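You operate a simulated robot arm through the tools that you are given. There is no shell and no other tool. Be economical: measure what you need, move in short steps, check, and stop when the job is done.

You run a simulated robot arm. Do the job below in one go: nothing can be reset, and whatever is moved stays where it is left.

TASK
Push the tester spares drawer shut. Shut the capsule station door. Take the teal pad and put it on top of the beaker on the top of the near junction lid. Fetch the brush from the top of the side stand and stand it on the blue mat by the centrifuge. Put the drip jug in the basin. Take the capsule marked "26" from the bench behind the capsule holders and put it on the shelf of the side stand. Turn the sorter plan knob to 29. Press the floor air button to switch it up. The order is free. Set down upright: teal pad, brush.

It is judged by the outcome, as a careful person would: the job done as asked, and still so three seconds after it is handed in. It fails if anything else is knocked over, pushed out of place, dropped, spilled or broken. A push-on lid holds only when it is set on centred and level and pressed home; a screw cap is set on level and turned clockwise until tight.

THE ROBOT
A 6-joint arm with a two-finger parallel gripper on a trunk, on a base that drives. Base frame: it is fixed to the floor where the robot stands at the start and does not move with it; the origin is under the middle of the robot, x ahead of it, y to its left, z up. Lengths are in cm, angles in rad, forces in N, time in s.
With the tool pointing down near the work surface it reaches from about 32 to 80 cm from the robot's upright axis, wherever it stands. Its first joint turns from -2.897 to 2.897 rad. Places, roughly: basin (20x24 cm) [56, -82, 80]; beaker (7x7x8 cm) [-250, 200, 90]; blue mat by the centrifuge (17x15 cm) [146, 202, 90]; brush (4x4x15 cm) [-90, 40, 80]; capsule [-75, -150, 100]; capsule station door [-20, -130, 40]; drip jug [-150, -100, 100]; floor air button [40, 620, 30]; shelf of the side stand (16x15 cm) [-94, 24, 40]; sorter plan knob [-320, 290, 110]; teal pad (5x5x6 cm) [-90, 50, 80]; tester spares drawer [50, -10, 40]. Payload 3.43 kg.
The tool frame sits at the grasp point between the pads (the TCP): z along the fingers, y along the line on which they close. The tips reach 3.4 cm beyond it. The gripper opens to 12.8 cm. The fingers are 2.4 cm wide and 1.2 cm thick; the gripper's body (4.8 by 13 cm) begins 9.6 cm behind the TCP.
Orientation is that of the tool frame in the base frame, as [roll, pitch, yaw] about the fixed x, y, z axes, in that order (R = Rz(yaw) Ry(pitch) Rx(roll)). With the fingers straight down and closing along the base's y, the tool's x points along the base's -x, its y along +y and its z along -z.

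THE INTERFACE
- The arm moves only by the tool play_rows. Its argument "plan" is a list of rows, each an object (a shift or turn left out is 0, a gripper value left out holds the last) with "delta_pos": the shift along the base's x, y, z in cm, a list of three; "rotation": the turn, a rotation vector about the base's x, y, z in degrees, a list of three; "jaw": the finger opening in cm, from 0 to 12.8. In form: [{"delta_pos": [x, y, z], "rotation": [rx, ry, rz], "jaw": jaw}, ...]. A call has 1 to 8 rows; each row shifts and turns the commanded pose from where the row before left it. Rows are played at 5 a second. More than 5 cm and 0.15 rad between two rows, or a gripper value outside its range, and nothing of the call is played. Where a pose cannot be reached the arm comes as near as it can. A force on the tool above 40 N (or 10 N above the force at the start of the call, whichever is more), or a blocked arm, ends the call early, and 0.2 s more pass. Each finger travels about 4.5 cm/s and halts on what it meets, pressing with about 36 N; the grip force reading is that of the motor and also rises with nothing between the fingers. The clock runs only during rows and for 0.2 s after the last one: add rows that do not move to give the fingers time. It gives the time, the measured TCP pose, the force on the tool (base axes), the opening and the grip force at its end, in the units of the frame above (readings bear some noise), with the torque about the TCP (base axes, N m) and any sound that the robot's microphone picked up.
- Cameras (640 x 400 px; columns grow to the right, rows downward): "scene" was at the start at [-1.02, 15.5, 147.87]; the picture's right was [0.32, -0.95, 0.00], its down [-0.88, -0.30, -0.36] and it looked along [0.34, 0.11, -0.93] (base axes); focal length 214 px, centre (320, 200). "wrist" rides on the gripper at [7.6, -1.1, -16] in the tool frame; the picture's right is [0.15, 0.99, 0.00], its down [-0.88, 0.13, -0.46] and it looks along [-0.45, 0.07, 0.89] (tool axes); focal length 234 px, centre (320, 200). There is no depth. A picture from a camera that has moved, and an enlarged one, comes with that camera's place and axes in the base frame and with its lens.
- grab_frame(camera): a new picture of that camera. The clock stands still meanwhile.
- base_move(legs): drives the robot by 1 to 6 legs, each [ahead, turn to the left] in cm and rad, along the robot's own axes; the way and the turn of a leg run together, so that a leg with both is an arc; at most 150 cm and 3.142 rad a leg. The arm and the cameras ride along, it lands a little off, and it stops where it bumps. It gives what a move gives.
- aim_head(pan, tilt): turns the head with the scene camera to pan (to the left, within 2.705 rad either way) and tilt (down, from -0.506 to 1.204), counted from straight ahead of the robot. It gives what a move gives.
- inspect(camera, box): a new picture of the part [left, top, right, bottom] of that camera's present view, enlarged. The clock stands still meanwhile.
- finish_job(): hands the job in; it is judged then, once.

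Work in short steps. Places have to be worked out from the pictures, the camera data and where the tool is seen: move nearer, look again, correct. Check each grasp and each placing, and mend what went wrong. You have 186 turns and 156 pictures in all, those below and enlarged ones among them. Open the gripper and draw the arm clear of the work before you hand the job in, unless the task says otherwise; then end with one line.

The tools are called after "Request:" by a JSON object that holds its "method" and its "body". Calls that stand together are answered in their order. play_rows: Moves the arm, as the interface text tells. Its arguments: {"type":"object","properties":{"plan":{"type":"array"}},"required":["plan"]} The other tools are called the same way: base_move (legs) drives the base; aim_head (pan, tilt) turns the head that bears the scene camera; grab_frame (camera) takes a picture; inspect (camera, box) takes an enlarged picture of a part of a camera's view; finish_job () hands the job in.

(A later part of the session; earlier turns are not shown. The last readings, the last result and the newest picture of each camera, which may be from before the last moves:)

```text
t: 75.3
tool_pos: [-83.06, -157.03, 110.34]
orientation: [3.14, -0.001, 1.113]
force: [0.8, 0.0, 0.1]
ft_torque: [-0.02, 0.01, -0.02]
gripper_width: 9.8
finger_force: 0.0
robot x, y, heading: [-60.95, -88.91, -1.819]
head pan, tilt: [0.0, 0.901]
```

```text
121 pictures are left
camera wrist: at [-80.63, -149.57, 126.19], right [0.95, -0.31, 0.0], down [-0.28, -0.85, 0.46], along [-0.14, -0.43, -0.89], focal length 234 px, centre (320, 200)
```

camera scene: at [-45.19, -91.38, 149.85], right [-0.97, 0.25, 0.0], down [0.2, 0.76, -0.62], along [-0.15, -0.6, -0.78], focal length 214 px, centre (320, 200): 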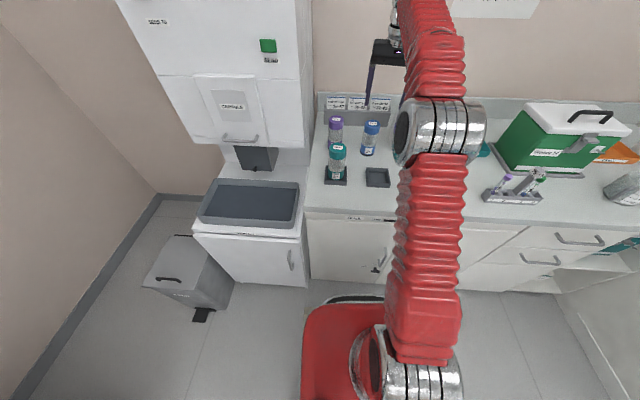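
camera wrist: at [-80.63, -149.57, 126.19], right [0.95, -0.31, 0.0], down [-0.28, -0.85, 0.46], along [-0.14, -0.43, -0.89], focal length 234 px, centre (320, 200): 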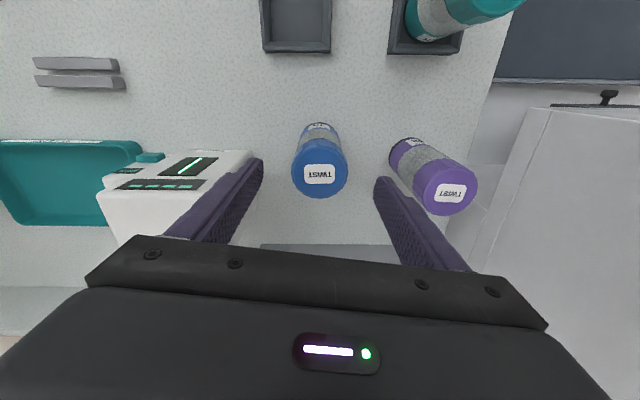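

Centered over the capsule. I narrow the opening a little and descend to z≈98, then check.

Request:
{"method": "play_rows", "body": {"plan": [{"delta_pos": [0, 0, -3], "jaw": 9}, {"delta_pos": [0, 0, -3]}, {"delta_pos": [0, 0, -3]}, {"delta_pos": [0, 0, -3]}, {"delta_pos": [0, 0, 0]}]}}

Request:
{"method": "grab_frame", "body": {"camera": "wrist"}}

```text
t: 76.5
tool_pos: [-82.88, -156.83, 98.37]
orientation: [3.139, 0.0, 1.112]
force: [0.4, 1.1, 0.0]
ft_torque: [-0.02, 0.0, 0.01]
gripper_width: 8.99
finger_force: 0.1
robot x, y, heading: [-61.24, -88.82, -1.821]
head pan, tilt: [0.0, 0.901]
```

```text
120 pictures are left
camera wrist: at [-80.58, -149.5, 114.15], right [0.95, -0.31, 0.0], down [-0.28, -0.85, 0.46], along [-0.14, -0.43, -0.89], focal length 234 px, centre (320, 200)
```

wrist: 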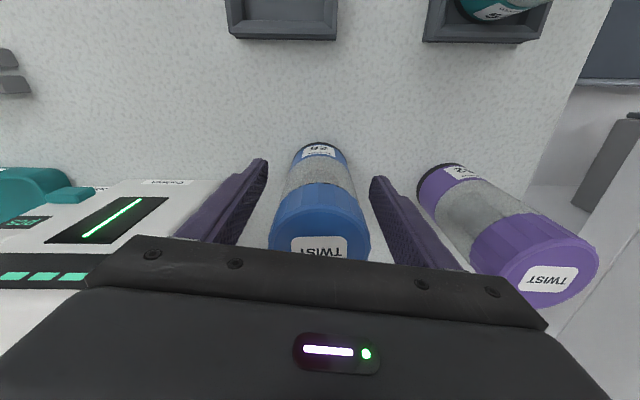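

Fingers straddle the capsule cleanly. I close and lift a little.

Request:
{"method": "play_rows", "body": {"plan": [{"jaw": 4}, {"jaw": 4}, {"jaw": 4}, {"jaw": 4}, {"delta_pos": [0, 0, 2]}, {"delta_pos": [0, 0, 3]}, {"delta_pos": [0, 0, 4]}, {"delta_pos": [0, 0, 4]}]}}

Request:
{"method": "grab_frame", "body": {"camera": "wrist"}}

```text
t: 78.3
tool_pos: [-82.71, -156.96, 111.51]
orientation: [3.138, 0.002, 1.112]
force: [0.2, 0.4, -2.2]
ft_torque: [0.02, 0.02, 0.01]
gripper_width: 5.8
finger_force: 36.3
robot x, y, heading: [-60.65, -89.1, -1.821]
head pan, tilt: [0.0, 0.901]
```

```text
119 pictures are left
camera wrist: at [-80.48, -149.59, 127.28], right [0.95, -0.31, 0.0], down [-0.28, -0.85, 0.46], along [-0.14, -0.43, -0.89], focal length 234 px, centre (320, 200)
```

wrist: 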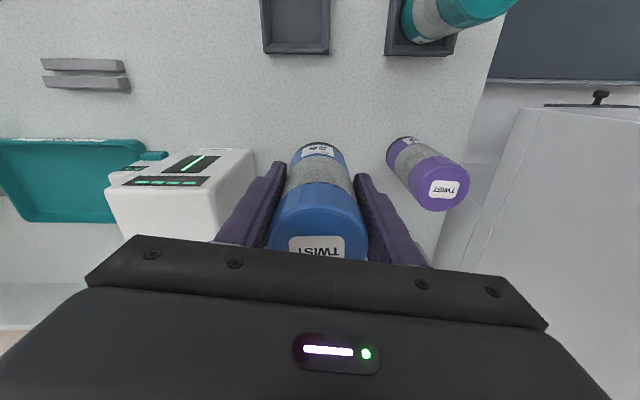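

Capsule gripped (5.8 cm wide, bottom ≈7.4 cm below TCP). I raise, retract, then drive back and turn toward the side stand.

Request:
{"method": "play_rows", "body": {"plan": [{"delta_pos": [0, 0, 4.5]}, {"delta_pos": [0, 0, 4.5]}, {"delta_pos": [1.2, 4.5, 0]}, {"delta_pos": [1.2, 4.5, 0]}, {"delta_pos": [1.2, 4.5, 0]}, {"delta_pos": [1.2, 4.5, 0]}, {"delta_pos": [1.2, 4.5, 0]}, {"delta_pos": [1.2, 4.5, 0]}]}}

Request:
{"method": "base_move", "body": {"legs": [[-35, 0], [0, -2.5]]}}

Request:
{"method": "grab_frame", "body": {"camera": "scene"}}

```text
t: 80.1
tool_pos: [-75.41, -128.7, 119.44]
orientation: [3.139, 0.001, 1.11]
force: [-0.6, -0.4, -2.4]
ft_torque: [0.08, 0.04, 0.0]
gripper_width: 5.83
finger_force: 35.7
out of reach, approached as far as the arm can: row 2
robot x, y, heading: [-60.95, -88.99, -1.828]
head pan, tilt: [0.0, 0.901]
```

```text
t: 88.8
tool_pos: [-86.48, -30.64, 119.52]
orientation: [3.138, -0.001, -0.727]
force: [-0.4, -0.1, -2.2]
ft_torque: [-0.01, -0.01, 0.02]
gripper_width: 5.82
finger_force: 35.9
robot x, y, heading: [-54.08, -59.9, 2.629]
head pan, tilt: [0.0, 0.901]
stopped in leg 2: the robot was blocked; the commanded pose is now the measured one
```

```text
118 pictures are left
camera scene: at [-63.37, -72.62, 149.85], right [0.49, 0.87, 0.0], down [0.68, -0.38, -0.62], along [-0.54, 0.3, -0.78], focal length 214 px, centre (320, 200)
```

scene: 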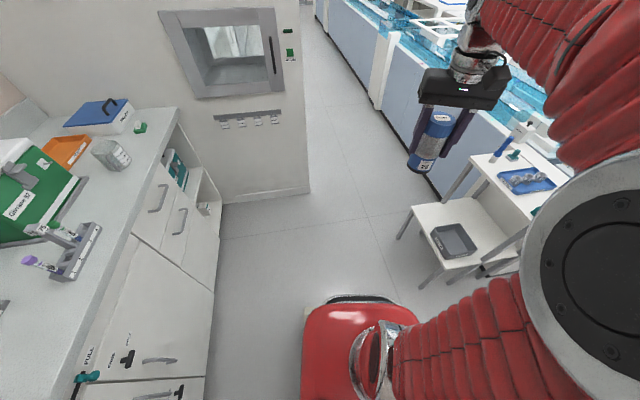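

The base rear touched something mid-turn; I drive forward, then finish the turn, ending south of the stand whose free shelf area I put at ≈(-94,23).

Request:
{"method": "base_move", "body": {"legs": [[34, 0], [0, -1.03]]}}

Request:
{"method": "grab_frame", "body": {"camera": "scene"}}

```text
t: 95.3
tool_pos: [-75.63, -0.29, 119.72]
orientation: [3.138, 0.0, -1.762]
force: [-0.2, -1.2, -2.3]
ft_torque: [-0.02, 0.01, -0.02]
gripper_width: 5.81
finger_force: 35.9
robot x, y, heading: [-87.15, -42.94, 1.602]
head pan, tilt: [0.0, 0.901]
```

```text
117 pictures are left
camera scene: at [-102.98, -41.65, 149.85], right [1.0, 0.03, 0.0], down [0.02, -0.78, -0.62], along [-0.02, 0.62, -0.78], focal length 214 px, centre (320, 200)
```

scene: 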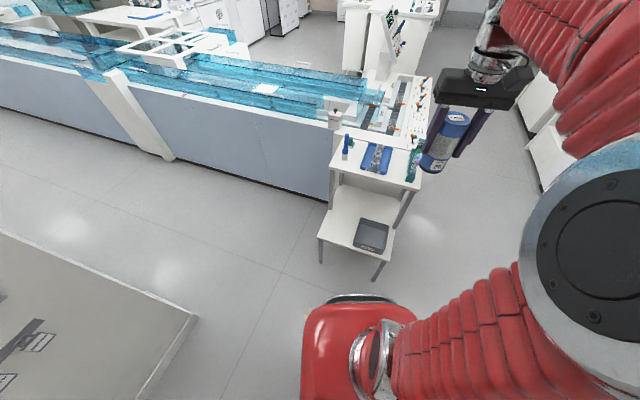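

Good vantage. I zoom on the stand.

Request:
{"method": "inspect", "body": {"camera": "scene", "box": [290, 110, 450, 290]}}

```text
2.22 times, centred on (370, 200) of scene
camera zoom: at [-102.98, -41.65, 149.85], right [1.0, 0.03, 0.0], down [0.02, -0.78, -0.62], along [-0.02, 0.62, -0.78], focal length 477 px, centre (209, 200)
```

zoom: 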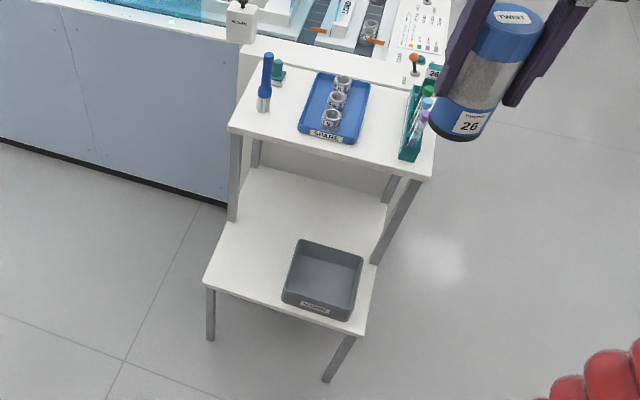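

Shelf z≈39.5; free area centre ≈(-94,23). I move the capsule above (-94,21.5) at height, then start down.

Request:
{"method": "play_rows", "body": {"plan": [{"delta_pos": [-3.07, 3.63, 0]}, {"delta_pos": [-3.07, 3.63, 0]}, {"delta_pos": [-3.07, 3.63, 0]}, {"delta_pos": [-3.07, 3.63, 0]}, {"delta_pos": [-3.07, 3.63, 0]}, {"delta_pos": [-3.07, 3.63, 0]}, {"delta_pos": [0, 0, -4]}, {"delta_pos": [0, 0, -4]}]}}

Request:
{"method": "play_rows", "body": {"plan": [{"delta_pos": [0, 0, -5]}, {"delta_pos": [0, 0, -5]}, {"delta_pos": [0, 0, -5]}, {"delta_pos": [0, 0, -5]}, {"delta_pos": [0, 0, -5]}, {"delta_pos": [0, 0, -5]}, {"delta_pos": [0, 0, -5]}]}}

Request:
{"method": "inspect", "body": {"camera": "scene", "box": [290, 110, 450, 290]}}

```text
t: 97.3
tool_pos: [-97.59, 21.01, 111.54]
orientation: [3.139, 0.002, -1.766]
force: [5.5, 0.3, -1.8]
ft_torque: [-0.06, 0.44, 0.01]
gripper_width: 5.81
finger_force: 36.5
robot x, y, heading: [-87.43, -43.25, 1.6]
head pan, tilt: [0.0, 0.901]
stopped in row 8: the arm was blocked; the commanded pose is now the measured one
```

```text
t: 98.9
tool_pos: [-96.52, 21.34, 76.67]
orientation: [3.136, 0.002, -1.763]
force: [-0.5, -0.4, -1.9]
ft_torque: [-0.02, 0.02, -0.02]
gripper_width: 5.8
finger_force: 36.0
robot x, y, heading: [-87.57, -42.94, 1.603]
head pan, tilt: [0.0, 0.901]
```

```text
2.22 times, centred on (370, 200) of scene
camera zoom: at [-103.0, -41.81, 149.85], right [1.0, 0.03, 0.0], down [0.02, -0.78, -0.62], along [-0.02, 0.62, -0.78], focal length 477 px, centre (209, 200)
```

zoom: 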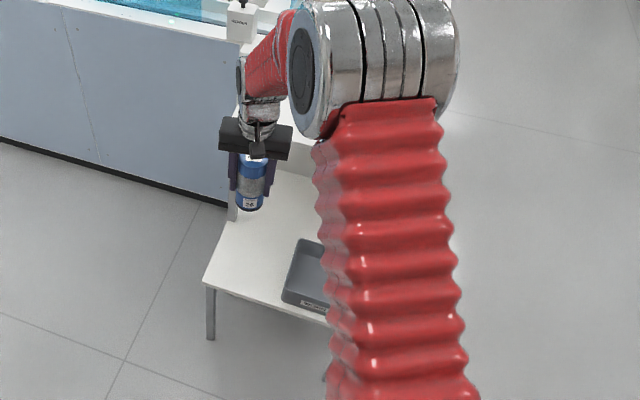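

Clear so far; I shift to x≈-94 and continue the descent to just above the shelf.

Request:
{"method": "play_rows", "body": {"plan": [{"delta_pos": [1.2, -0.4, -3]}, {"delta_pos": [1.2, -0.4, -4]}, {"delta_pos": [0, 0, -4]}, {"delta_pos": [0, 0, -4]}, {"delta_pos": [0, 0, -4]}, {"delta_pos": [0, 0, -4]}, {"delta_pos": [0, 0, -3]}, {"delta_pos": [0, 0, 0]}]}}

Request:
{"method": "inspect", "body": {"camera": "scene", "box": [290, 110, 450, 290]}}

```text
t: 100.7
tool_pos: [-94.16, 20.4, 50.59]
orientation: [3.138, 0.001, -1.762]
force: [-0.7, -0.6, -2.3]
ft_torque: [-0.01, -0.03, 0.03]
gripper_width: 5.81
finger_force: 36.4
robot x, y, heading: [-87.15, -42.59, 1.601]
head pan, tilt: [0.0, 0.901]
```

```text
2.22 times, centred on (370, 200) of scene
camera zoom: at [-103.0, -41.79, 149.85], right [1.0, 0.03, 0.0], down [0.02, -0.78, -0.62], along [-0.02, 0.62, -0.78], focal length 477 px, centre (209, 200)
```

zoom: 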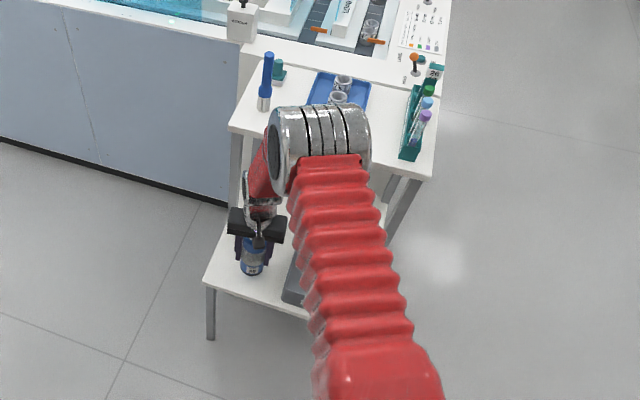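

About 3.5 cm above the shelf. Lower gently.

Request:
{"method": "play_rows", "body": {"plan": [{"delta_pos": [0, 0, -1]}, {"delta_pos": [0, 0, -1]}, {"delta_pos": [0, 0, -0.6]}]}}

Request:
{"method": "play_rows", "body": {"plan": [{"delta_pos": [0, 0, -0.4]}, {"delta_pos": [0, 0, -0.3]}]}}

Request:
{"method": "grab_frame", "body": {"camera": "wrist"}}

```text
t: 101.5
tool_pos: [-94.62, 20.41, 48.44]
orientation: [3.137, 0.004, -1.761]
force: [0.0, -10.7, 35.9]
ft_torque: [-0.38, -0.28, -0.08]
gripper_width: 5.8
finger_force: 35.6
robot x, y, heading: [-87.38, -43.05, 1.605]
head pan, tilt: [0.0, 0.901]
```

```text
t: 101.8
tool_pos: [-94.77, 20.47, 48.31]
orientation: [3.137, 0.001, -1.761]
force: [-0.5, -3.2, 8.1]
ft_torque: [-0.02, -0.12, 0.0]
gripper_width: 5.81
finger_force: 35.8
robot x, y, heading: [-87.01, -43.12, 1.605]
head pan, tilt: [0.0, 0.901]
stopped in row 1: the force on the tool passed its limit at 57 N (the readings are from after the stop); the commanded pose is now the measured one
```

```text
113 pictures are left
camera wrist: at [-95.06, 12.78, 64.08], right [-1.0, 0.04, 0.0], down [0.04, 0.89, 0.46], along [0.02, 0.46, -0.89], focal length 234 px, centre (320, 200)
```

wrist: 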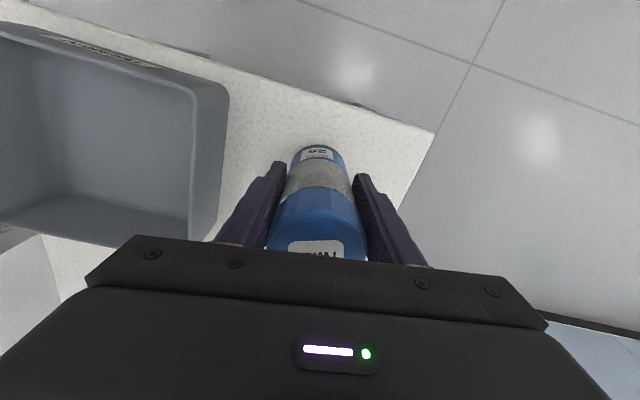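

Capsule rests on the shelf. I open and withdraw upward.

Request:
{"method": "play_rows", "body": {"plan": [{"jaw": 8}, {"jaw": 8}, {"jaw": 8}, {"delta_pos": [0, 0, 3]}, {"delta_pos": [0, 0, 4]}, {"delta_pos": [0, 0, 5]}, {"delta_pos": [0, 0, 5]}, {"delta_pos": [0, 0, 5]}]}}

Request:
{"method": "grab_frame", "body": {"camera": "wrist"}}

```text
t: 103.6
tool_pos: [-94.64, 20.39, 70.14]
orientation: [3.138, 0.0, -1.761]
force: [-0.8, 0.2, -0.3]
ft_torque: [-0.04, 0.02, 0.0]
gripper_width: 8.02
finger_force: 0.0
robot x, y, heading: [-87.42, -43.28, 1.603]
head pan, tilt: [0.0, 0.901]
```

```text
112 pictures are left
camera wrist: at [-95.01, 12.66, 86.05], right [-1.0, 0.04, 0.0], down [0.04, 0.89, 0.46], along [0.02, 0.46, -0.89], focal length 234 px, centre (320, 200)
```

wrist: 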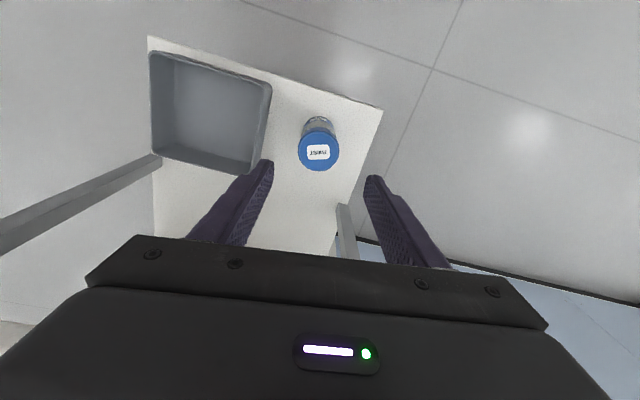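

Capsule stands on the shelf. Next the jug: I raise and retract the arm, then drive toward the jug at ≈(-157,-108).

Request:
{"method": "play_rows", "body": {"plan": [{"delta_pos": [0, 0, 5]}, {"delta_pos": [0, 0, 5]}, {"delta_pos": [0, -2, 4.5]}, {"delta_pos": [0, -2, 4.5]}, {"delta_pos": [0, -2, 4.5]}, {"delta_pos": [0, -2, 4.5]}, {"delta_pos": [0, -2, 4.5]}, {"delta_pos": [0, -2, 4.5]}]}}

Request:
{"method": "base_move", "body": {"legs": [[-6, 0], [0, 2.09], [30, 0], [0, 0.3]]}}

Request:
{"method": "grab_frame", "body": {"camera": "scene"}}

```text
t: 105.4
tool_pos: [-94.69, 8.28, 107.41]
orientation: [3.141, 0.001, -1.76]
force: [0.0, 0.5, 0.0]
ft_torque: [-0.03, 0.0, 0.01]
gripper_width: 8.0
finger_force: 0.1
robot x, y, heading: [-87.4, -43.2, 1.601]
head pan, tilt: [0.0, 0.901]
```

```text
t: 112.5
tool_pos: [-133.6, -72.39, 107.32]
orientation: [3.137, 0.004, 0.126]
force: [0.5, 1.2, -0.7]
ft_torque: [0.02, -0.01, -0.02]
gripper_width: 8.01
finger_force: 0.0
robot x, y, heading: [-89.16, -42.52, -2.767]
head pan, tilt: [0.0, 0.901]
stopped in leg 2: the robot was blocked; the commanded pose is now the measured one
```

```text
111 pictures are left
camera scene: at [-84.89, -57.68, 149.85], right [-0.37, 0.93, 0.0], down [0.73, 0.29, -0.62], along [-0.58, -0.23, -0.78], focal length 214 px, centre (320, 200)
```

scene: 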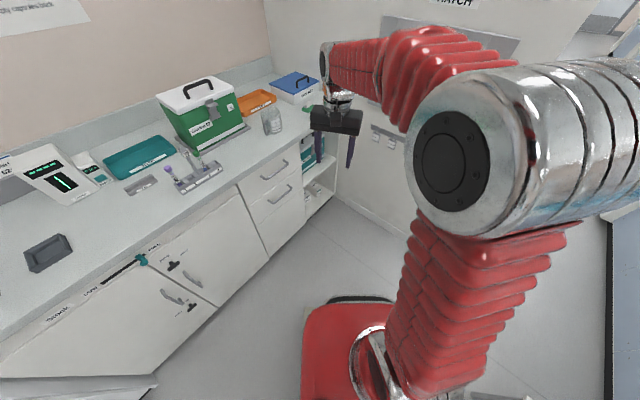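

Base rear caught again (probably a stand leg). I check the surroundings behind before moving on.

Request:
{"method": "aim_head", "body": {"pan": 2.6, "tilt": 1.0}}

Request:
{"method": "grab_frame", "body": {"camera": "scene"}}

Request:
{"method": "aim_head", "body": {"pan": -2.6, "tilt": 1.0}}

Request:
{"method": "grab_frame", "body": {"camera": "scene"}}

```text
t: 114.8
tool_pos: [-133.54, -72.43, 107.44]
orientation: [3.139, 0.003, 0.126]
force: [0.6, -0.5, 0.2]
ft_torque: [-0.01, 0.0, 0.01]
gripper_width: 8.0
finger_force: 0.0
robot x, y, heading: [-89.31, -42.18, -2.763]
head pan, tilt: [2.601, 1.0]
```

```text
110 pictures are left
camera scene: at [-71.0, -56.07, 149.13], right [-0.17, -0.99, 0.0], down [-0.83, 0.14, -0.54], along [0.53, -0.09, -0.84], focal length 214 px, centre (320, 200)
```

scene: 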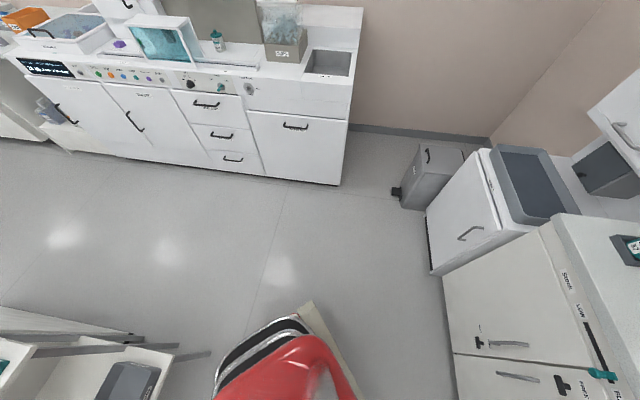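

```text
t: 118.9
tool_pos: [-133.55, -72.29, 107.25]
orientation: [3.139, 0.003, 0.128]
force: [0.8, 0.4, -0.3]
ft_torque: [-0.01, -0.01, -0.02]
gripper_width: 8.0
finger_force: 0.0
robot x, y, heading: [-89.01, -42.66, -2.772]
head pan, tilt: [-2.601, 1.0]
```

```text
109 pictures are left
camera scene: at [-73.63, -49.39, 149.13], right [0.79, -0.61, 0.0], down [-0.51, -0.67, -0.54], along [0.33, 0.43, -0.84], focal length 214 px, centre (320, 200)
```

scene: 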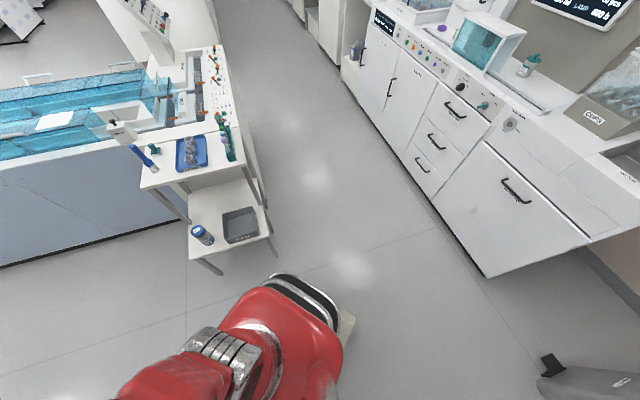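

Only the stand leg is close to the base's rear corner; nothing disturbed. I drive forward and finish the turn.

Request:
{"method": "base_move", "body": {"legs": [[14, 0], [0, 0.4]]}}

Request:
{"method": "aim_head", "body": {"pan": 0, "tilt": 0.8}}

Request:
{"method": "grab_frame", "body": {"camera": "scene"}}

Request:
{"method": "inspect", "body": {"camera": "scene", "box": [230, 60, 390, 180]}}

```text
t: 122.1
tool_pos: [-131.7, -92.8, 107.27]
orientation: [3.137, 0.002, 0.529]
force: [-0.4, -0.3, 0.5]
ft_torque: [-0.03, 0.02, -0.01]
gripper_width: 8.02
finger_force: 0.1
robot x, y, heading: [-103.4, -46.55, -2.363]
head pan, tilt: [-2.601, 1.0]
```

```text
t: 124.4
tool_pos: [-131.66, -92.64, 107.33]
orientation: [3.139, 0.002, 0.529]
force: [-0.1, 0.2, 0.2]
ft_torque: [0.04, 0.0, -0.02]
gripper_width: 8.03
finger_force: 0.1
robot x, y, heading: [-103.71, -46.48, -2.361]
head pan, tilt: [0.0, 0.799]
```

```text
108 pictures are left
camera scene: at [-93.89, -59.43, 150.64], right [-0.7, 0.71, 0.0], down [0.51, 0.5, -0.7], along [-0.5, -0.49, -0.72], focal length 214 px, centre (320, 200)
```

scene: 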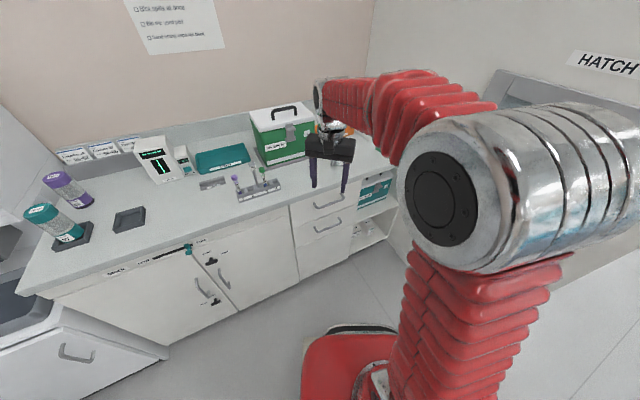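

```text
3.33 times, centred on (310, 120) of scene
camera zoom: at [-93.89, -59.43, 150.64], right [-0.7, 0.71, 0.0], down [0.51, 0.5, -0.7], along [-0.5, -0.49, -0.72], focal length 715 px, centre (353, 467)
```

zoom: 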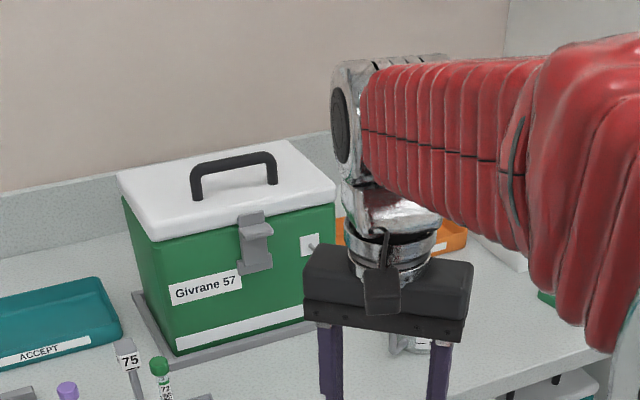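

The gripper hides the jug; I shift the arm to the right and look again.

Request:
{"method": "play_rows", "body": {"plan": [{"delta_pos": [-3, 3, 2], "jaw": 10}, {"delta_pos": [-3, 3, 2]}, {"delta_pos": [-3, 3, 2]}, {"delta_pos": [-3, 3, 2]}, {"delta_pos": [-2, 2, 2]}]}}

Request:
{"method": "inspect", "body": {"camera": "scene", "box": [270, 80, 430, 190]}}

```text
t: 125.6
tool_pos: [-145.58, -78.75, 117.45]
orientation: [3.137, 0.001, 0.529]
force: [0.1, -1.0, -0.5]
ft_torque: [0.0, 0.0, 0.01]
gripper_width: 10.03
finger_force: 0.1
robot x, y, heading: [-103.41, -46.71, -2.361]
head pan, tilt: [0.0, 0.799]
```

```text
3.64 times, centred on (350, 135) of scene
camera zoom: at [-93.89, -59.43, 150.64], right [-0.7, 0.71, 0.0], down [0.51, 0.5, -0.7], along [-0.5, -0.49, -0.72], focal length 780 px, centre (211, 436)
```

zoom: 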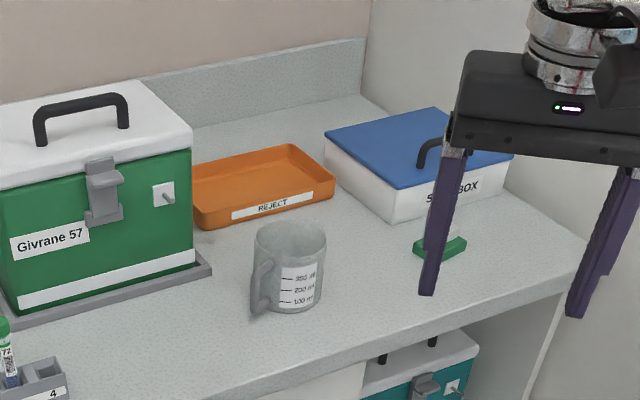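

Jug at ≈(-160.6,-110.8), z 91–100, ~9 cm wide, handle toward the green box. I drive 22 cm closer and move over it with the jaws wide, turning the closing line a bit away from the handle.

Request:
{"method": "base_move", "body": {"legs": [[22, 0]]}}

Request:
{"method": "play_rows", "body": {"plan": [{"delta_pos": [0, -4, 0], "rotation": [0, 0, -7], "jaw": 12.8}, {"delta_pos": [0, -4, 0], "rotation": [0, 0, -7]}, {"delta_pos": [0.2, -3.5, -2]}, {"delta_pos": [0.2, -2.5, -2]}, {"delta_pos": [0, 0, 0]}]}}

Request:
{"method": "grab_frame", "body": {"camera": "wrist"}}

```text
t: 127.7
tool_pos: [-161.52, -94.35, 117.34]
orientation: [3.137, 0.002, 0.526]
force: [-0.2, -1.1, -0.5]
ft_torque: [-0.01, 0.0, 0.0]
gripper_width: 9.98
finger_force: 0.1
robot x, y, heading: [-119.51, -62.41, -2.369]
head pan, tilt: [0.0, 0.799]
```

```text
t: 128.9
tool_pos: [-161.11, -108.31, 113.21]
orientation: [3.139, 0.001, 0.284]
force: [0.0, -0.4, 0.6]
ft_torque: [-0.03, 0.02, -0.01]
gripper_width: 12.78
finger_force: 0.1
robot x, y, heading: [-119.18, -62.62, -2.365]
head pan, tilt: [0.0, 0.799]
```

```text
105 pictures are left
camera wrist: at [-154.22, -105.03, 129.03], right [0.42, -0.91, 0.0], down [-0.81, -0.37, 0.46], along [-0.42, -0.19, -0.89], focal length 234 px, centre (320, 200)
```

wrist: 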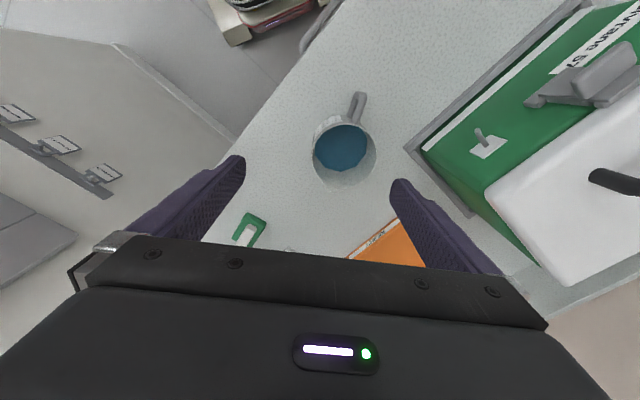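

Jug holds blue liquid, so I'll carry it level and slowly. I center and descend around it.

Request:
{"method": "play_rows", "body": {"plan": [{"delta_pos": [0.8, -2.6, -2], "jaw": 12.2}, {"delta_pos": [0, 0, -4]}, {"delta_pos": [0, 0, -4]}, {"delta_pos": [0, 0, -2]}, {"delta_pos": [0, 0, 0]}]}}

Request:
{"method": "grab_frame", "body": {"camera": "wrist"}}

```text
t: 130.1
tool_pos: [-160.48, -111.02, 101.42]
orientation: [3.141, 0.002, 0.283]
force: [-0.7, -0.9, 0.1]
ft_torque: [-0.04, 0.02, -0.02]
gripper_width: 12.22
finger_force: 0.1
robot x, y, heading: [-119.5, -62.4, -2.36]
head pan, tilt: [0.0, 0.799]
```

```text
104 pictures are left
camera wrist: at [-153.48, -107.81, 117.15], right [0.42, -0.91, 0.0], down [-0.81, -0.37, 0.46], along [-0.42, -0.19, -0.89], focal length 234 px, centre (320, 200)
```

wrist: 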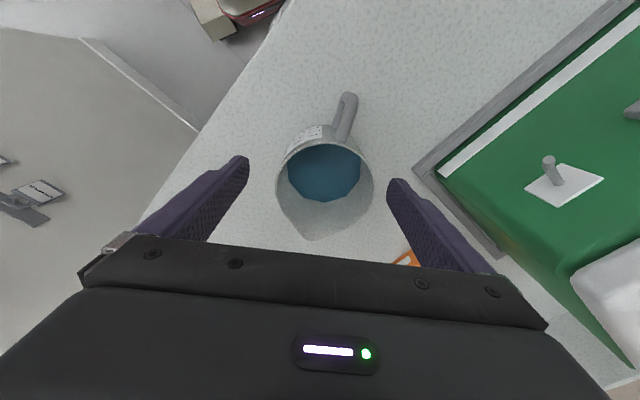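

Well centered. Descend 5.5 cm and close.

Request:
{"method": "play_rows", "body": {"plan": [{"delta_pos": [0.1, -0.3, -3]}, {"delta_pos": [0, 0, -2.5]}, {"jaw": 7}, {"jaw": 7}, {"jaw": 7}, {"jaw": 7}]}}

Request:
{"method": "grab_frame", "body": {"camera": "wrist"}}

```text
t: 131.5
tool_pos: [-160.31, -111.31, 95.86]
orientation: [3.138, 0.001, 0.281]
force: [0.9, 0.4, 0.9]
ft_torque: [-0.03, 0.0, 0.0]
gripper_width: 8.62
finger_force: 35.9
robot x, y, heading: [-119.75, -62.35, -2.369]
head pan, tilt: [0.0, 0.799]
```

```text
103 pictures are left
camera wrist: at [-153.35, -108.01, 111.6], right [0.42, -0.91, 0.0], down [-0.81, -0.37, 0.46], along [-0.42, -0.19, -0.89], focal length 234 px, centre (320, 200)
```

wrist: 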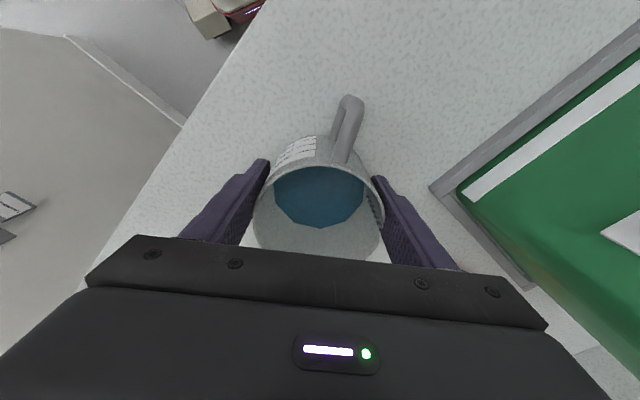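

Firm grip at 8.6 cm. Lift slowly.

Request:
{"method": "play_rows", "body": {"plan": [{"delta_pos": [0, 0, 1]}, {"delta_pos": [0, 0, 1.5]}, {"delta_pos": [0, 0, 2]}, {"delta_pos": [0, 0, 2]}, {"delta_pos": [0, 0, 2]}, {"delta_pos": [0, 0, 2]}, {"delta_pos": [0, 0, 1.5]}, {"delta_pos": [0, 0, 1]}]}}

Request:
{"method": "play_rows", "body": {"plan": [{"delta_pos": [0.8, 1, 0]}, {"delta_pos": [1.2, 1.8, 0]}, {"delta_pos": [1.4, 2, 0]}, {"delta_pos": [1.4, 2, 0]}, {"delta_pos": [1.4, 2, 0]}, {"delta_pos": [1.4, 2, 0]}, {"delta_pos": [1.2, 1.5, 0]}, {"delta_pos": [0.8, 1, 0]}]}}

Request:
{"method": "grab_frame", "body": {"camera": "wrist"}}

```text
t: 133.3
tool_pos: [-160.21, -111.3, 108.93]
orientation: [3.138, 0.003, 0.284]
force: [0.3, 0.1, -2.0]
ft_torque: [0.01, 0.03, 0.01]
gripper_width: 8.61
finger_force: 35.8
robot x, y, heading: [-119.63, -62.22, -2.366]
head pan, tilt: [0.0, 0.799]
```

```text
t: 135.1
tool_pos: [-150.72, -97.98, 108.88]
orientation: [3.138, 0.0, 0.283]
force: [-1.0, -1.0, -1.0]
ft_torque: [0.04, 0.01, 0.0]
gripper_width: 8.63
finger_force: 36.0
robot x, y, heading: [-119.36, -62.27, -2.364]
head pan, tilt: [0.0, 0.799]
```

```text
102 pictures are left
camera wrist: at [-143.7, -94.73, 124.68], right [0.42, -0.91, 0.0], down [-0.81, -0.37, 0.46], along [-0.42, -0.19, -0.89], focal length 234 px, centre (320, 200)
```

wrist: 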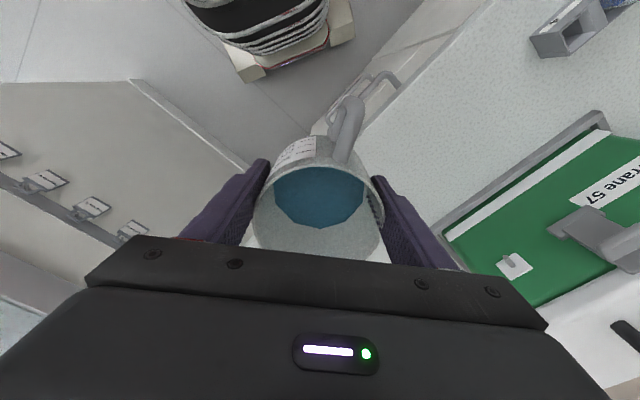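

Jug is level and held. I back up, turn, and drive toward the basin.

Request:
{"method": "base_move", "body": {"legs": [[-12, 0], [0, 2.29]]}}

Request:
{"method": "aim_head", "body": {"pan": 0, "tilt": 0.7}}

Request:
{"method": "grab_frame", "body": {"camera": "scene"}}

```text
t: 142.8
tool_pos: [-65.37, -69.14, 108.92]
orientation: [3.14, 0.002, 2.256]
force: [-0.6, 0.6, -0.9]
ft_torque: [0.03, 0.0, -0.01]
gripper_width: 8.58
finger_force: 35.7
robot x, y, heading: [-113.29, -59.95, -0.366]
head pan, tilt: [0.0, 0.799]
stopped in leg 2: the robot was blocked; the commanded pose is now the measured one
```

```text
t: 143.4
tool_pos: [-65.33, -69.03, 108.99]
orientation: [3.138, 0.001, 2.258]
force: [0.1, -0.1, -1.3]
ft_torque: [-0.02, 0.0, 0.05]
gripper_width: 8.59
finger_force: 35.7
robot x, y, heading: [-112.78, -60.13, -0.365]
head pan, tilt: [0.0, 0.7]
```

```text
101 pictures are left
camera scene: at [-104.82, -46.21, 151.46], right [-0.36, -0.93, 0.0], down [-0.6, 0.23, -0.76], along [0.71, -0.27, -0.64], focal length 214 px, centre (320, 200)
```

scene: 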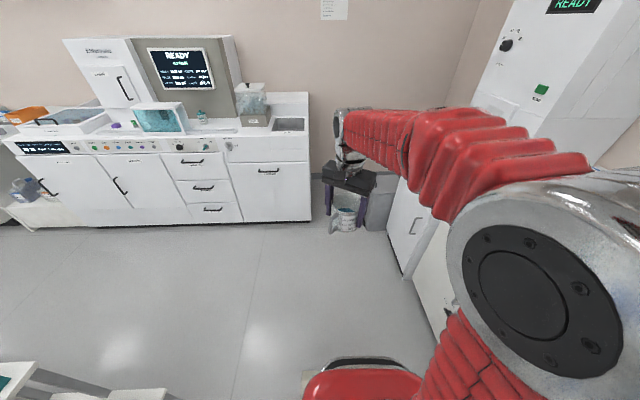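

Blocked near the pillar at heading -0.37; now clear ahead. I drive in stages toward the basin.

Request:
{"method": "base_move", "body": {"legs": [[20, 0], [0, 0.42], [66, 0], [0, -0.37]]}}

Request:
{"method": "grab_frame", "body": {"camera": "scene"}}

```text
t: 152.8
tool_pos: [20.32, -70.68, 109.0]
orientation: [3.137, 0.001, 2.305]
force: [-0.1, 0.5, -0.8]
ft_torque: [-0.02, -0.01, 0.03]
gripper_width: 8.55
finger_force: 36.4
robot x, y, heading: [-26.92, -62.6, -0.311]
head pan, tilt: [0.0, 0.7]
```

```text
100 pictures are left
camera scene: at [-19.81, -48.4, 151.47], right [-0.31, -0.95, 0.0], down [-0.61, 0.2, -0.76], along [0.73, -0.24, -0.64], focal length 214 px, centre (320, 200)
```

scene: 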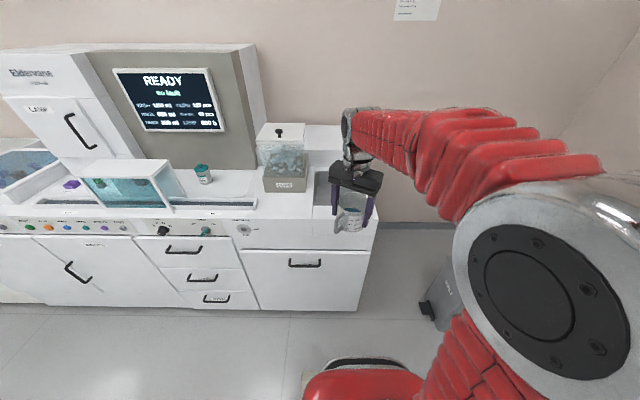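

Zoom around the basin.

Request:
{"method": "inspect", "body": {"camera": "scene", "box": [250, 120, 410, 260]}}

```text
2.86 times, centred on (330, 190) of scene
camera zoom: at [-19.81, -48.4, 151.47], right [-0.31, -0.95, 0.0], down [-0.61, 0.2, -0.76], along [0.73, -0.24, -0.64], focal length 613 px, centre (291, 229)
```

zoom: 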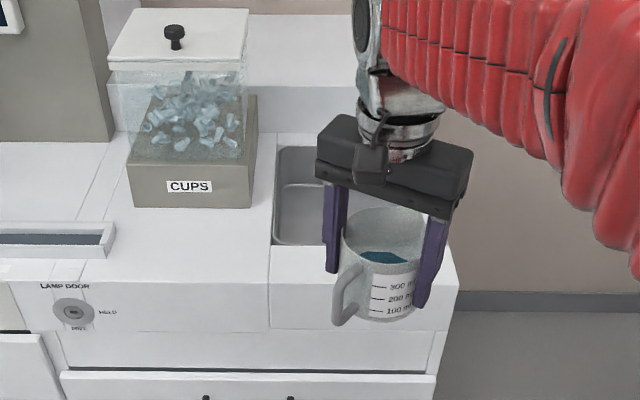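

Basin centre ≈(57,-82), consistent with the given value. I drive 22 cm ahead, then move the jug over it.

Request:
{"method": "base_move", "body": {"legs": [[22, 0]]}}

Request:
{"method": "play_rows", "body": {"plan": [{"delta_pos": [1.2, -0.4, 0]}, {"delta_pos": [2.5, -0.7, 0]}, {"delta_pos": [3, -0.9, 0]}, {"delta_pos": [3, -0.9, 0]}, {"delta_pos": [3, -0.9, 0]}, {"delta_pos": [2, -0.6, 0]}, {"delta_pos": [1, -0.3, 0]}]}}

Request:
{"method": "grab_frame", "body": {"camera": "wrist"}}

Request:
{"method": "grab_frame", "body": {"camera": "scene"}}

```text
t: 154.9
tool_pos: [41.3, -77.64, 109.0]
orientation: [3.139, 0.001, 2.306]
force: [0.2, -0.5, -1.3]
ft_torque: [0.02, 0.02, -0.01]
gripper_width: 8.57
finger_force: 35.5
robot x, y, heading: [-6.4, -69.31, -0.312]
head pan, tilt: [0.0, 0.7]
```

```text
t: 156.5
tool_pos: [56.94, -82.29, 109.14]
orientation: [3.138, 0.002, 2.306]
force: [0.4, 0.3, -0.9]
ft_torque: [-0.01, 0.0, -0.01]
gripper_width: 8.53
finger_force: 35.7
robot x, y, heading: [-6.47, -69.12, -0.318]
head pan, tilt: [0.0, 0.7]
```

```text
98 pictures are left
camera wrist: at [50.93, -77.32, 124.83], right [0.64, 0.77, 0.0], down [0.69, -0.57, 0.46], along [0.35, -0.29, -0.89], focal length 234 px, centre (320, 200)
```

wrist: 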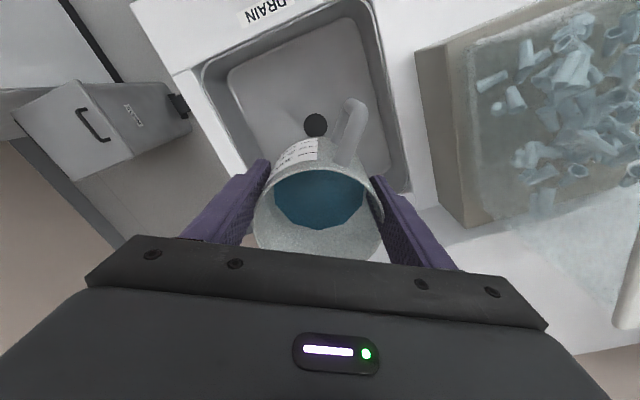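

```text
97 pictures are left
camera scene: at [1.12, -55.18, 151.47], right [-0.31, -0.95, 0.0], down [-0.61, 0.2, -0.76], along [0.73, -0.24, -0.64], focal length 214 px, centre (320, 200)
```

scene: 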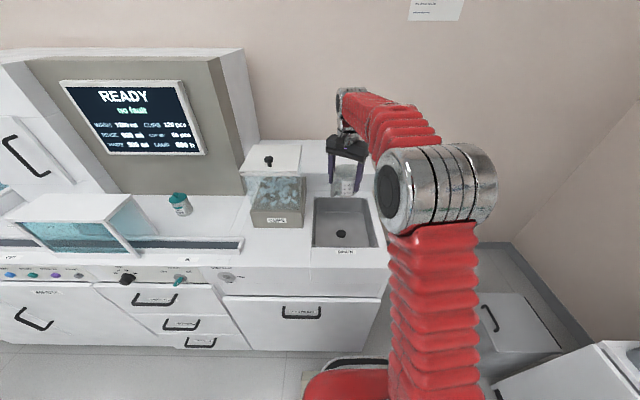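

The drain (basin centre) is right below the TCP. I lower the jug slowly.

Request:
{"method": "play_rows", "body": {"plan": [{"delta_pos": [-0.3, -0.3, -1.5]}, {"delta_pos": [0, 0, -3]}, {"delta_pos": [0, 0, -3]}, {"delta_pos": [0, 0, -3]}, {"delta_pos": [0, 0, -3]}, {"delta_pos": [0, 0, -3]}, {"delta_pos": [0, 0, -2.5]}, {"delta_pos": [0, 0, -1]}]}}

Request:
{"method": "grab_frame", "body": {"camera": "wrist"}}

```text
t: 158.3
tool_pos: [56.7, -82.59, 88.94]
orientation: [3.139, 0.003, 2.306]
force: [0.3, -0.1, -0.8]
ft_torque: [-0.03, 0.01, 0.01]
gripper_width: 8.52
finger_force: 35.8
robot x, y, heading: [-5.91, -69.34, -0.314]
head pan, tilt: [0.0, 0.7]
```

```text
96 pictures are left
camera wrist: at [50.72, -77.66, 104.8], right [0.64, 0.77, 0.0], down [0.69, -0.57, 0.46], along [0.36, -0.29, -0.89], focal length 234 px, centre (320, 200)
```

wrist: 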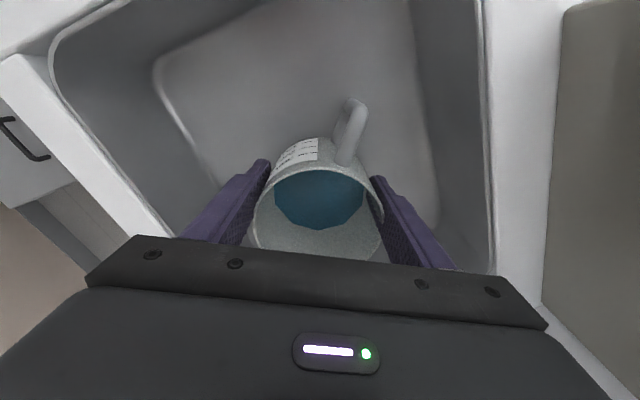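

Still ~3–4 cm to go; lower in small steps, watching force.

Request:
{"method": "play_rows", "body": {"plan": [{"delta_pos": [0, 0, -1]}, {"delta_pos": [0, 0, -1]}, {"delta_pos": [0, 0, -0.6]}]}}

Request:
{"method": "play_rows", "body": {"plan": [{"delta_pos": [0, 0, -0.4]}, {"delta_pos": [0, 0, -0.4]}, {"delta_pos": [0, 0, -0.4]}]}}

```text
t: 159.1
tool_pos: [56.63, -82.48, 86.8]
orientation: [3.137, 0.007, 2.306]
force: [-8.3, 0.7, 28.6]
ft_torque: [-0.6, 0.32, -0.05]
gripper_width: 8.55
finger_force: 35.7
robot x, y, heading: [-6.37, -69.68, -0.311]
head pan, tilt: [0.0, 0.7]
```

```text
t: 159.9
tool_pos: [56.81, -82.67, 85.31]
orientation: [3.136, 0.005, 2.304]
force: [1.2, -0.9, 36.8]
ft_torque: [-0.38, -0.06, 0.15]
gripper_width: 8.45
finger_force: 35.8
robot x, y, heading: [-5.93, -69.33, -0.309]
head pan, tilt: [0.0, 0.7]
```

Contact; the jug is down. I release and look.

Request:
{"method": "play_rows", "body": {"plan": [{"jaw": 9.4}, {"jaw": 10.6}, {"jaw": 11.2}, {"delta_pos": [0, 0, 0]}]}}

Request:
{"method": "grab_frame", "body": {"camera": "wrist"}}

```text
t: 160.9
tool_pos: [56.62, -82.61, 85.22]
orientation: [3.14, 0.003, 2.307]
force: [-0.4, 0.3, -0.6]
ft_torque: [0.02, -0.01, -0.01]
gripper_width: 11.18
finger_force: 0.0
robot x, y, heading: [-6.33, -69.55, -0.315]
head pan, tilt: [0.0, 0.7]
```

```text
95 pictures are left
camera wrist: at [50.65, -77.63, 101.03], right [0.64, 0.77, 0.0], down [0.69, -0.57, 0.46], along [0.35, -0.29, -0.89], focal length 234 px, centre (320, 200)
```

wrist: 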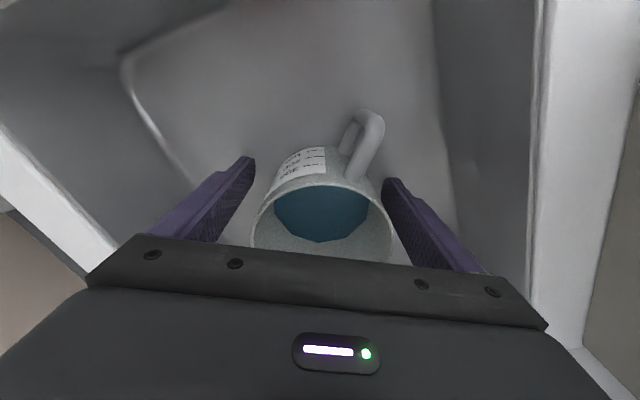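

Released, jug upright. Raise straight up and check.

Request:
{"method": "play_rows", "body": {"plan": [{"delta_pos": [0, 0, 3]}, {"delta_pos": [0, 0, 4]}, {"delta_pos": [0, 0, 4.5]}, {"delta_pos": [0, 0, 4.5]}, {"delta_pos": [0, 0, 4.5]}, {"delta_pos": [0, 0, 4.5]}, {"delta_pos": [0, 0, 4.5]}]}}

Request:
{"method": "grab_frame", "body": {"camera": "wrist"}}

```text
t: 162.5
tool_pos: [56.75, -82.46, 114.82]
orientation: [-3.141, 0.002, 2.305]
force: [0.6, 0.4, -0.8]
ft_torque: [0.01, 0.03, -0.03]
gripper_width: 11.19
finger_force: 0.0
robot x, y, heading: [-5.85, -69.6, -0.315]
head pan, tilt: [0.0, 0.7]
```

```text
94 pictures are left
camera wrist: at [50.72, -77.64, 130.55], right [0.64, 0.77, 0.0], down [0.69, -0.57, 0.46], along [0.35, -0.29, -0.89], focal length 234 px, centre (320, 200)
```

wrist: 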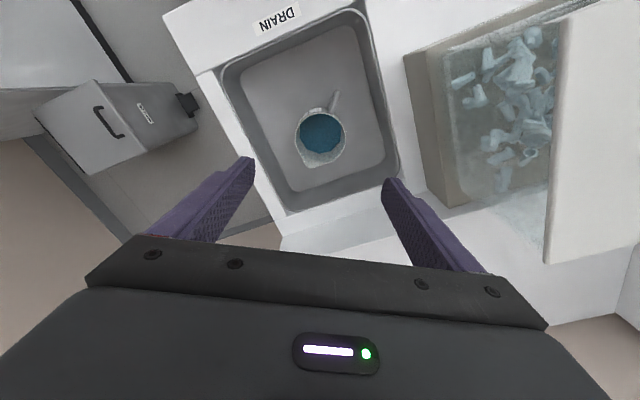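

Jug sits in the basin. Next the brush: I retract, back up, and drive round to the south side of the stand.

Request:
{"method": "play_rows", "body": {"plan": [{"delta_pos": [-4.3, 1.4, 0]}, {"delta_pos": [-4.3, 1.4, 0]}, {"delta_pos": [-4.3, 1.4, 0]}, {"delta_pos": [-4.3, 1.4, 0]}]}}

Request:
{"method": "base_move", "body": {"legs": [[-25, 0], [0, -3.07], [67, 0], [0, -1.3]]}}

Request:
{"method": "aim_head", "body": {"pan": 0.15, "tilt": 0.8}}

Request:
{"method": "grab_frame", "body": {"camera": "scene"}}

```text
t: 163.5
tool_pos: [39.48, -76.91, 114.69]
orientation: [3.14, 0.003, 2.304]
force: [1.1, -0.8, 0.0]
ft_torque: [0.01, 0.02, 0.01]
gripper_width: 11.19
finger_force: 0.1
robot x, y, heading: [-6.2, -69.8, -0.314]
head pan, tilt: [0.0, 0.7]
```

```text
t: 171.8
tool_pos: [-48.15, -104.27, 114.84]
orientation: [3.139, 0.0, 0.5]
force: [0.5, 0.2, -0.1]
ft_torque: [0.0, 0.02, -0.02]
gripper_width: 11.21
finger_force: 0.0
robot x, y, heading: [-25.4, -64.19, -2.106]
head pan, tilt: [0.0, 0.7]
stopped in leg 2: the robot was blocked; the commanded pose is now the measured one
```

```text
t: 172.5
tool_pos: [-48.09, -104.21, 114.87]
orientation: [3.14, 0.003, 0.499]
force: [-0.6, -0.2, -0.5]
ft_torque: [-0.03, 0.04, -0.03]
gripper_width: 11.24
finger_force: 0.0
robot x, y, heading: [-25.51, -64.23, -2.107]
head pan, tilt: [0.15, 0.799]
```

```text
93 pictures are left
camera scene: at [-11.6, -74.52, 150.65], right [-0.93, 0.37, 0.0], down [0.27, 0.66, -0.7], along [-0.26, -0.65, -0.72], focal length 214 px, centre (320, 200)
```

scene: 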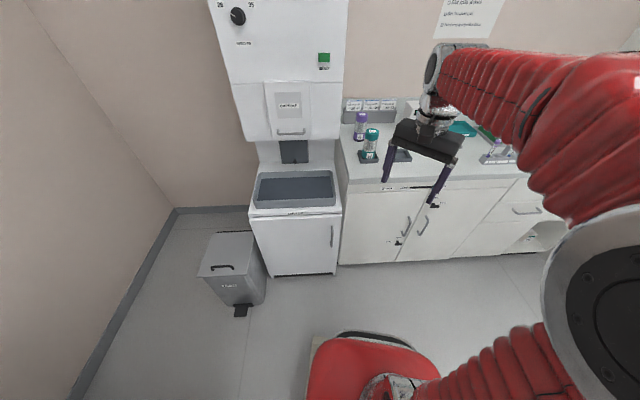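

Turns over ~1.8 rad seem to trip "blocked" with nothing near; I use smaller turn legs.

Request:
{"method": "base_move", "body": {"legs": [[0, -0.64], [0, -0.62], [70, 0], [0, -0.65], [0, -0.65]]}}

Request:
{"method": "grab_frame", "body": {"camera": "scene"}}

```text
t: 187.3
tool_pos: [-96.34, -2.44, 114.92]
orientation: [3.139, 0.002, -2.068]
force: [-0.1, 0.5, 0.6]
ft_torque: [-0.01, 0.03, -0.03]
gripper_width: 11.17
finger_force: 0.0
robot x, y, heading: [-98.68, -48.96, 1.615]
head pan, tilt: [0.15, 0.799]
```

```text
92 pictures are left
camera scene: at [-115.75, -47.32, 150.64], right [0.98, 0.19, 0.0], down [0.14, -0.7, -0.7], along [-0.14, 0.68, -0.72], focal length 214 px, centre (320, 200)
```

scene: 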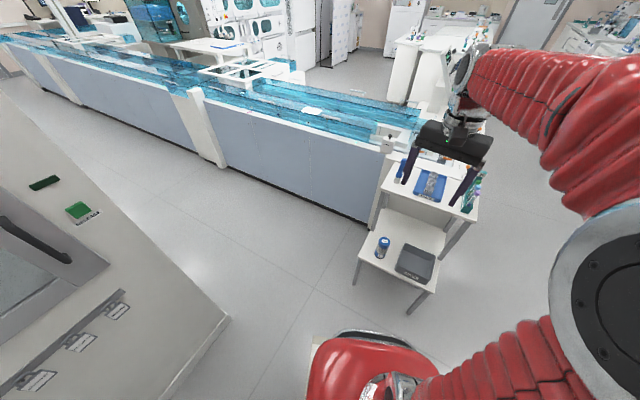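

Drive 15 cm nearer, then view the brush.

Request:
{"method": "base_move", "body": {"legs": [[15, 0]]}}

Request:
{"method": "inspect", "body": {"camera": "scene", "box": [330, 120, 510, 270]}}

Request:
{"method": "grab_frame", "body": {"camera": "wrist"}}

```text
t: 188.9
tool_pos: [-97.02, 12.51, 114.97]
orientation: [3.138, 0.003, -2.066]
force: [0.0, -0.3, -0.4]
ft_torque: [0.04, 0.0, 0.01]
gripper_width: 11.2
finger_force: 0.1
robot x, y, heading: [-99.42, -33.88, 1.614]
head pan, tilt: [0.15, 0.799]
```

```text
2.67 times, centred on (420, 195) of scene
camera zoom: at [-116.43, -32.35, 150.64], right [0.98, 0.19, 0.0], down [0.14, -0.7, -0.7], along [-0.14, 0.68, -0.72], focal length 572 px, centre (53, 213)
```

zoom: 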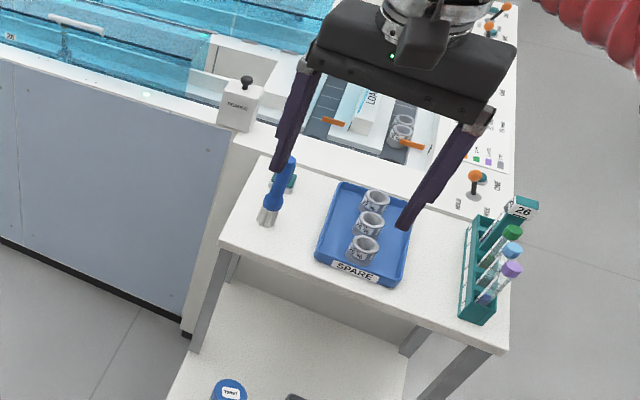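

```text
90 pictures are left
camera wrist: at [-99.71, 5.35, 130.68], right [-0.94, 0.34, 0.0], down [0.31, 0.83, 0.46], along [0.16, 0.43, -0.89], focal length 234 px, centre (320, 200)
```

wrist: 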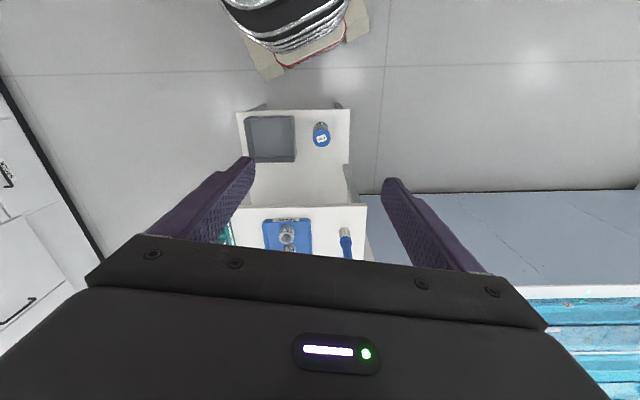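

Brush at ≈(-94,39.6), z 80–95. I move 4 cm closer and bring the open jaws above it.

Request:
{"method": "base_move", "body": {"legs": [[4, 0]]}}

Request:
{"method": "play_rows", "body": {"plan": [{"delta_pos": [0.7, 4.5, -1.5], "jaw": 7.5}, {"delta_pos": [0.7, 4.5, -1.5]}, {"delta_pos": [0.7, 4.5, -1.5]}, {"delta_pos": [0.7, 4.5, -1.5]}, {"delta_pos": [0.4, 4.5, -1.5]}, {"delta_pos": [0, 0, 0]}]}}

Request:
{"method": "grab_frame", "body": {"camera": "wrist"}}

```text
t: 189.8
tool_pos: [-97.23, 16.51, 114.96]
orientation: [3.14, 0.001, -2.066]
force: [-0.9, 0.1, -0.3]
ft_torque: [-0.02, -0.03, -0.02]
gripper_width: 11.2
finger_force: 0.1
robot x, y, heading: [-100.0, -29.89, 1.617]
head pan, tilt: [0.15, 0.799]
```

```text
t: 191.2
tool_pos: [-94.17, 39.05, 107.39]
orientation: [3.14, 0.003, -2.066]
force: [-0.5, 0.5, -0.3]
ft_torque: [0.01, 0.02, -0.02]
gripper_width: 7.49
finger_force: 0.0
robot x, y, heading: [-99.68, -29.8, 1.619]
head pan, tilt: [0.15, 0.799]
```

```text
89 pictures are left
camera wrist: at [-96.69, 31.82, 123.21], right [-0.94, 0.34, 0.0], down [0.31, 0.84, 0.46], along [0.16, 0.43, -0.89], focal length 234 px, centre (320, 200)
```

wrist: 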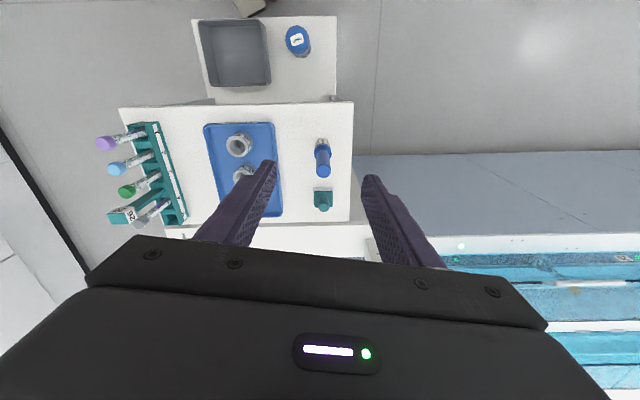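

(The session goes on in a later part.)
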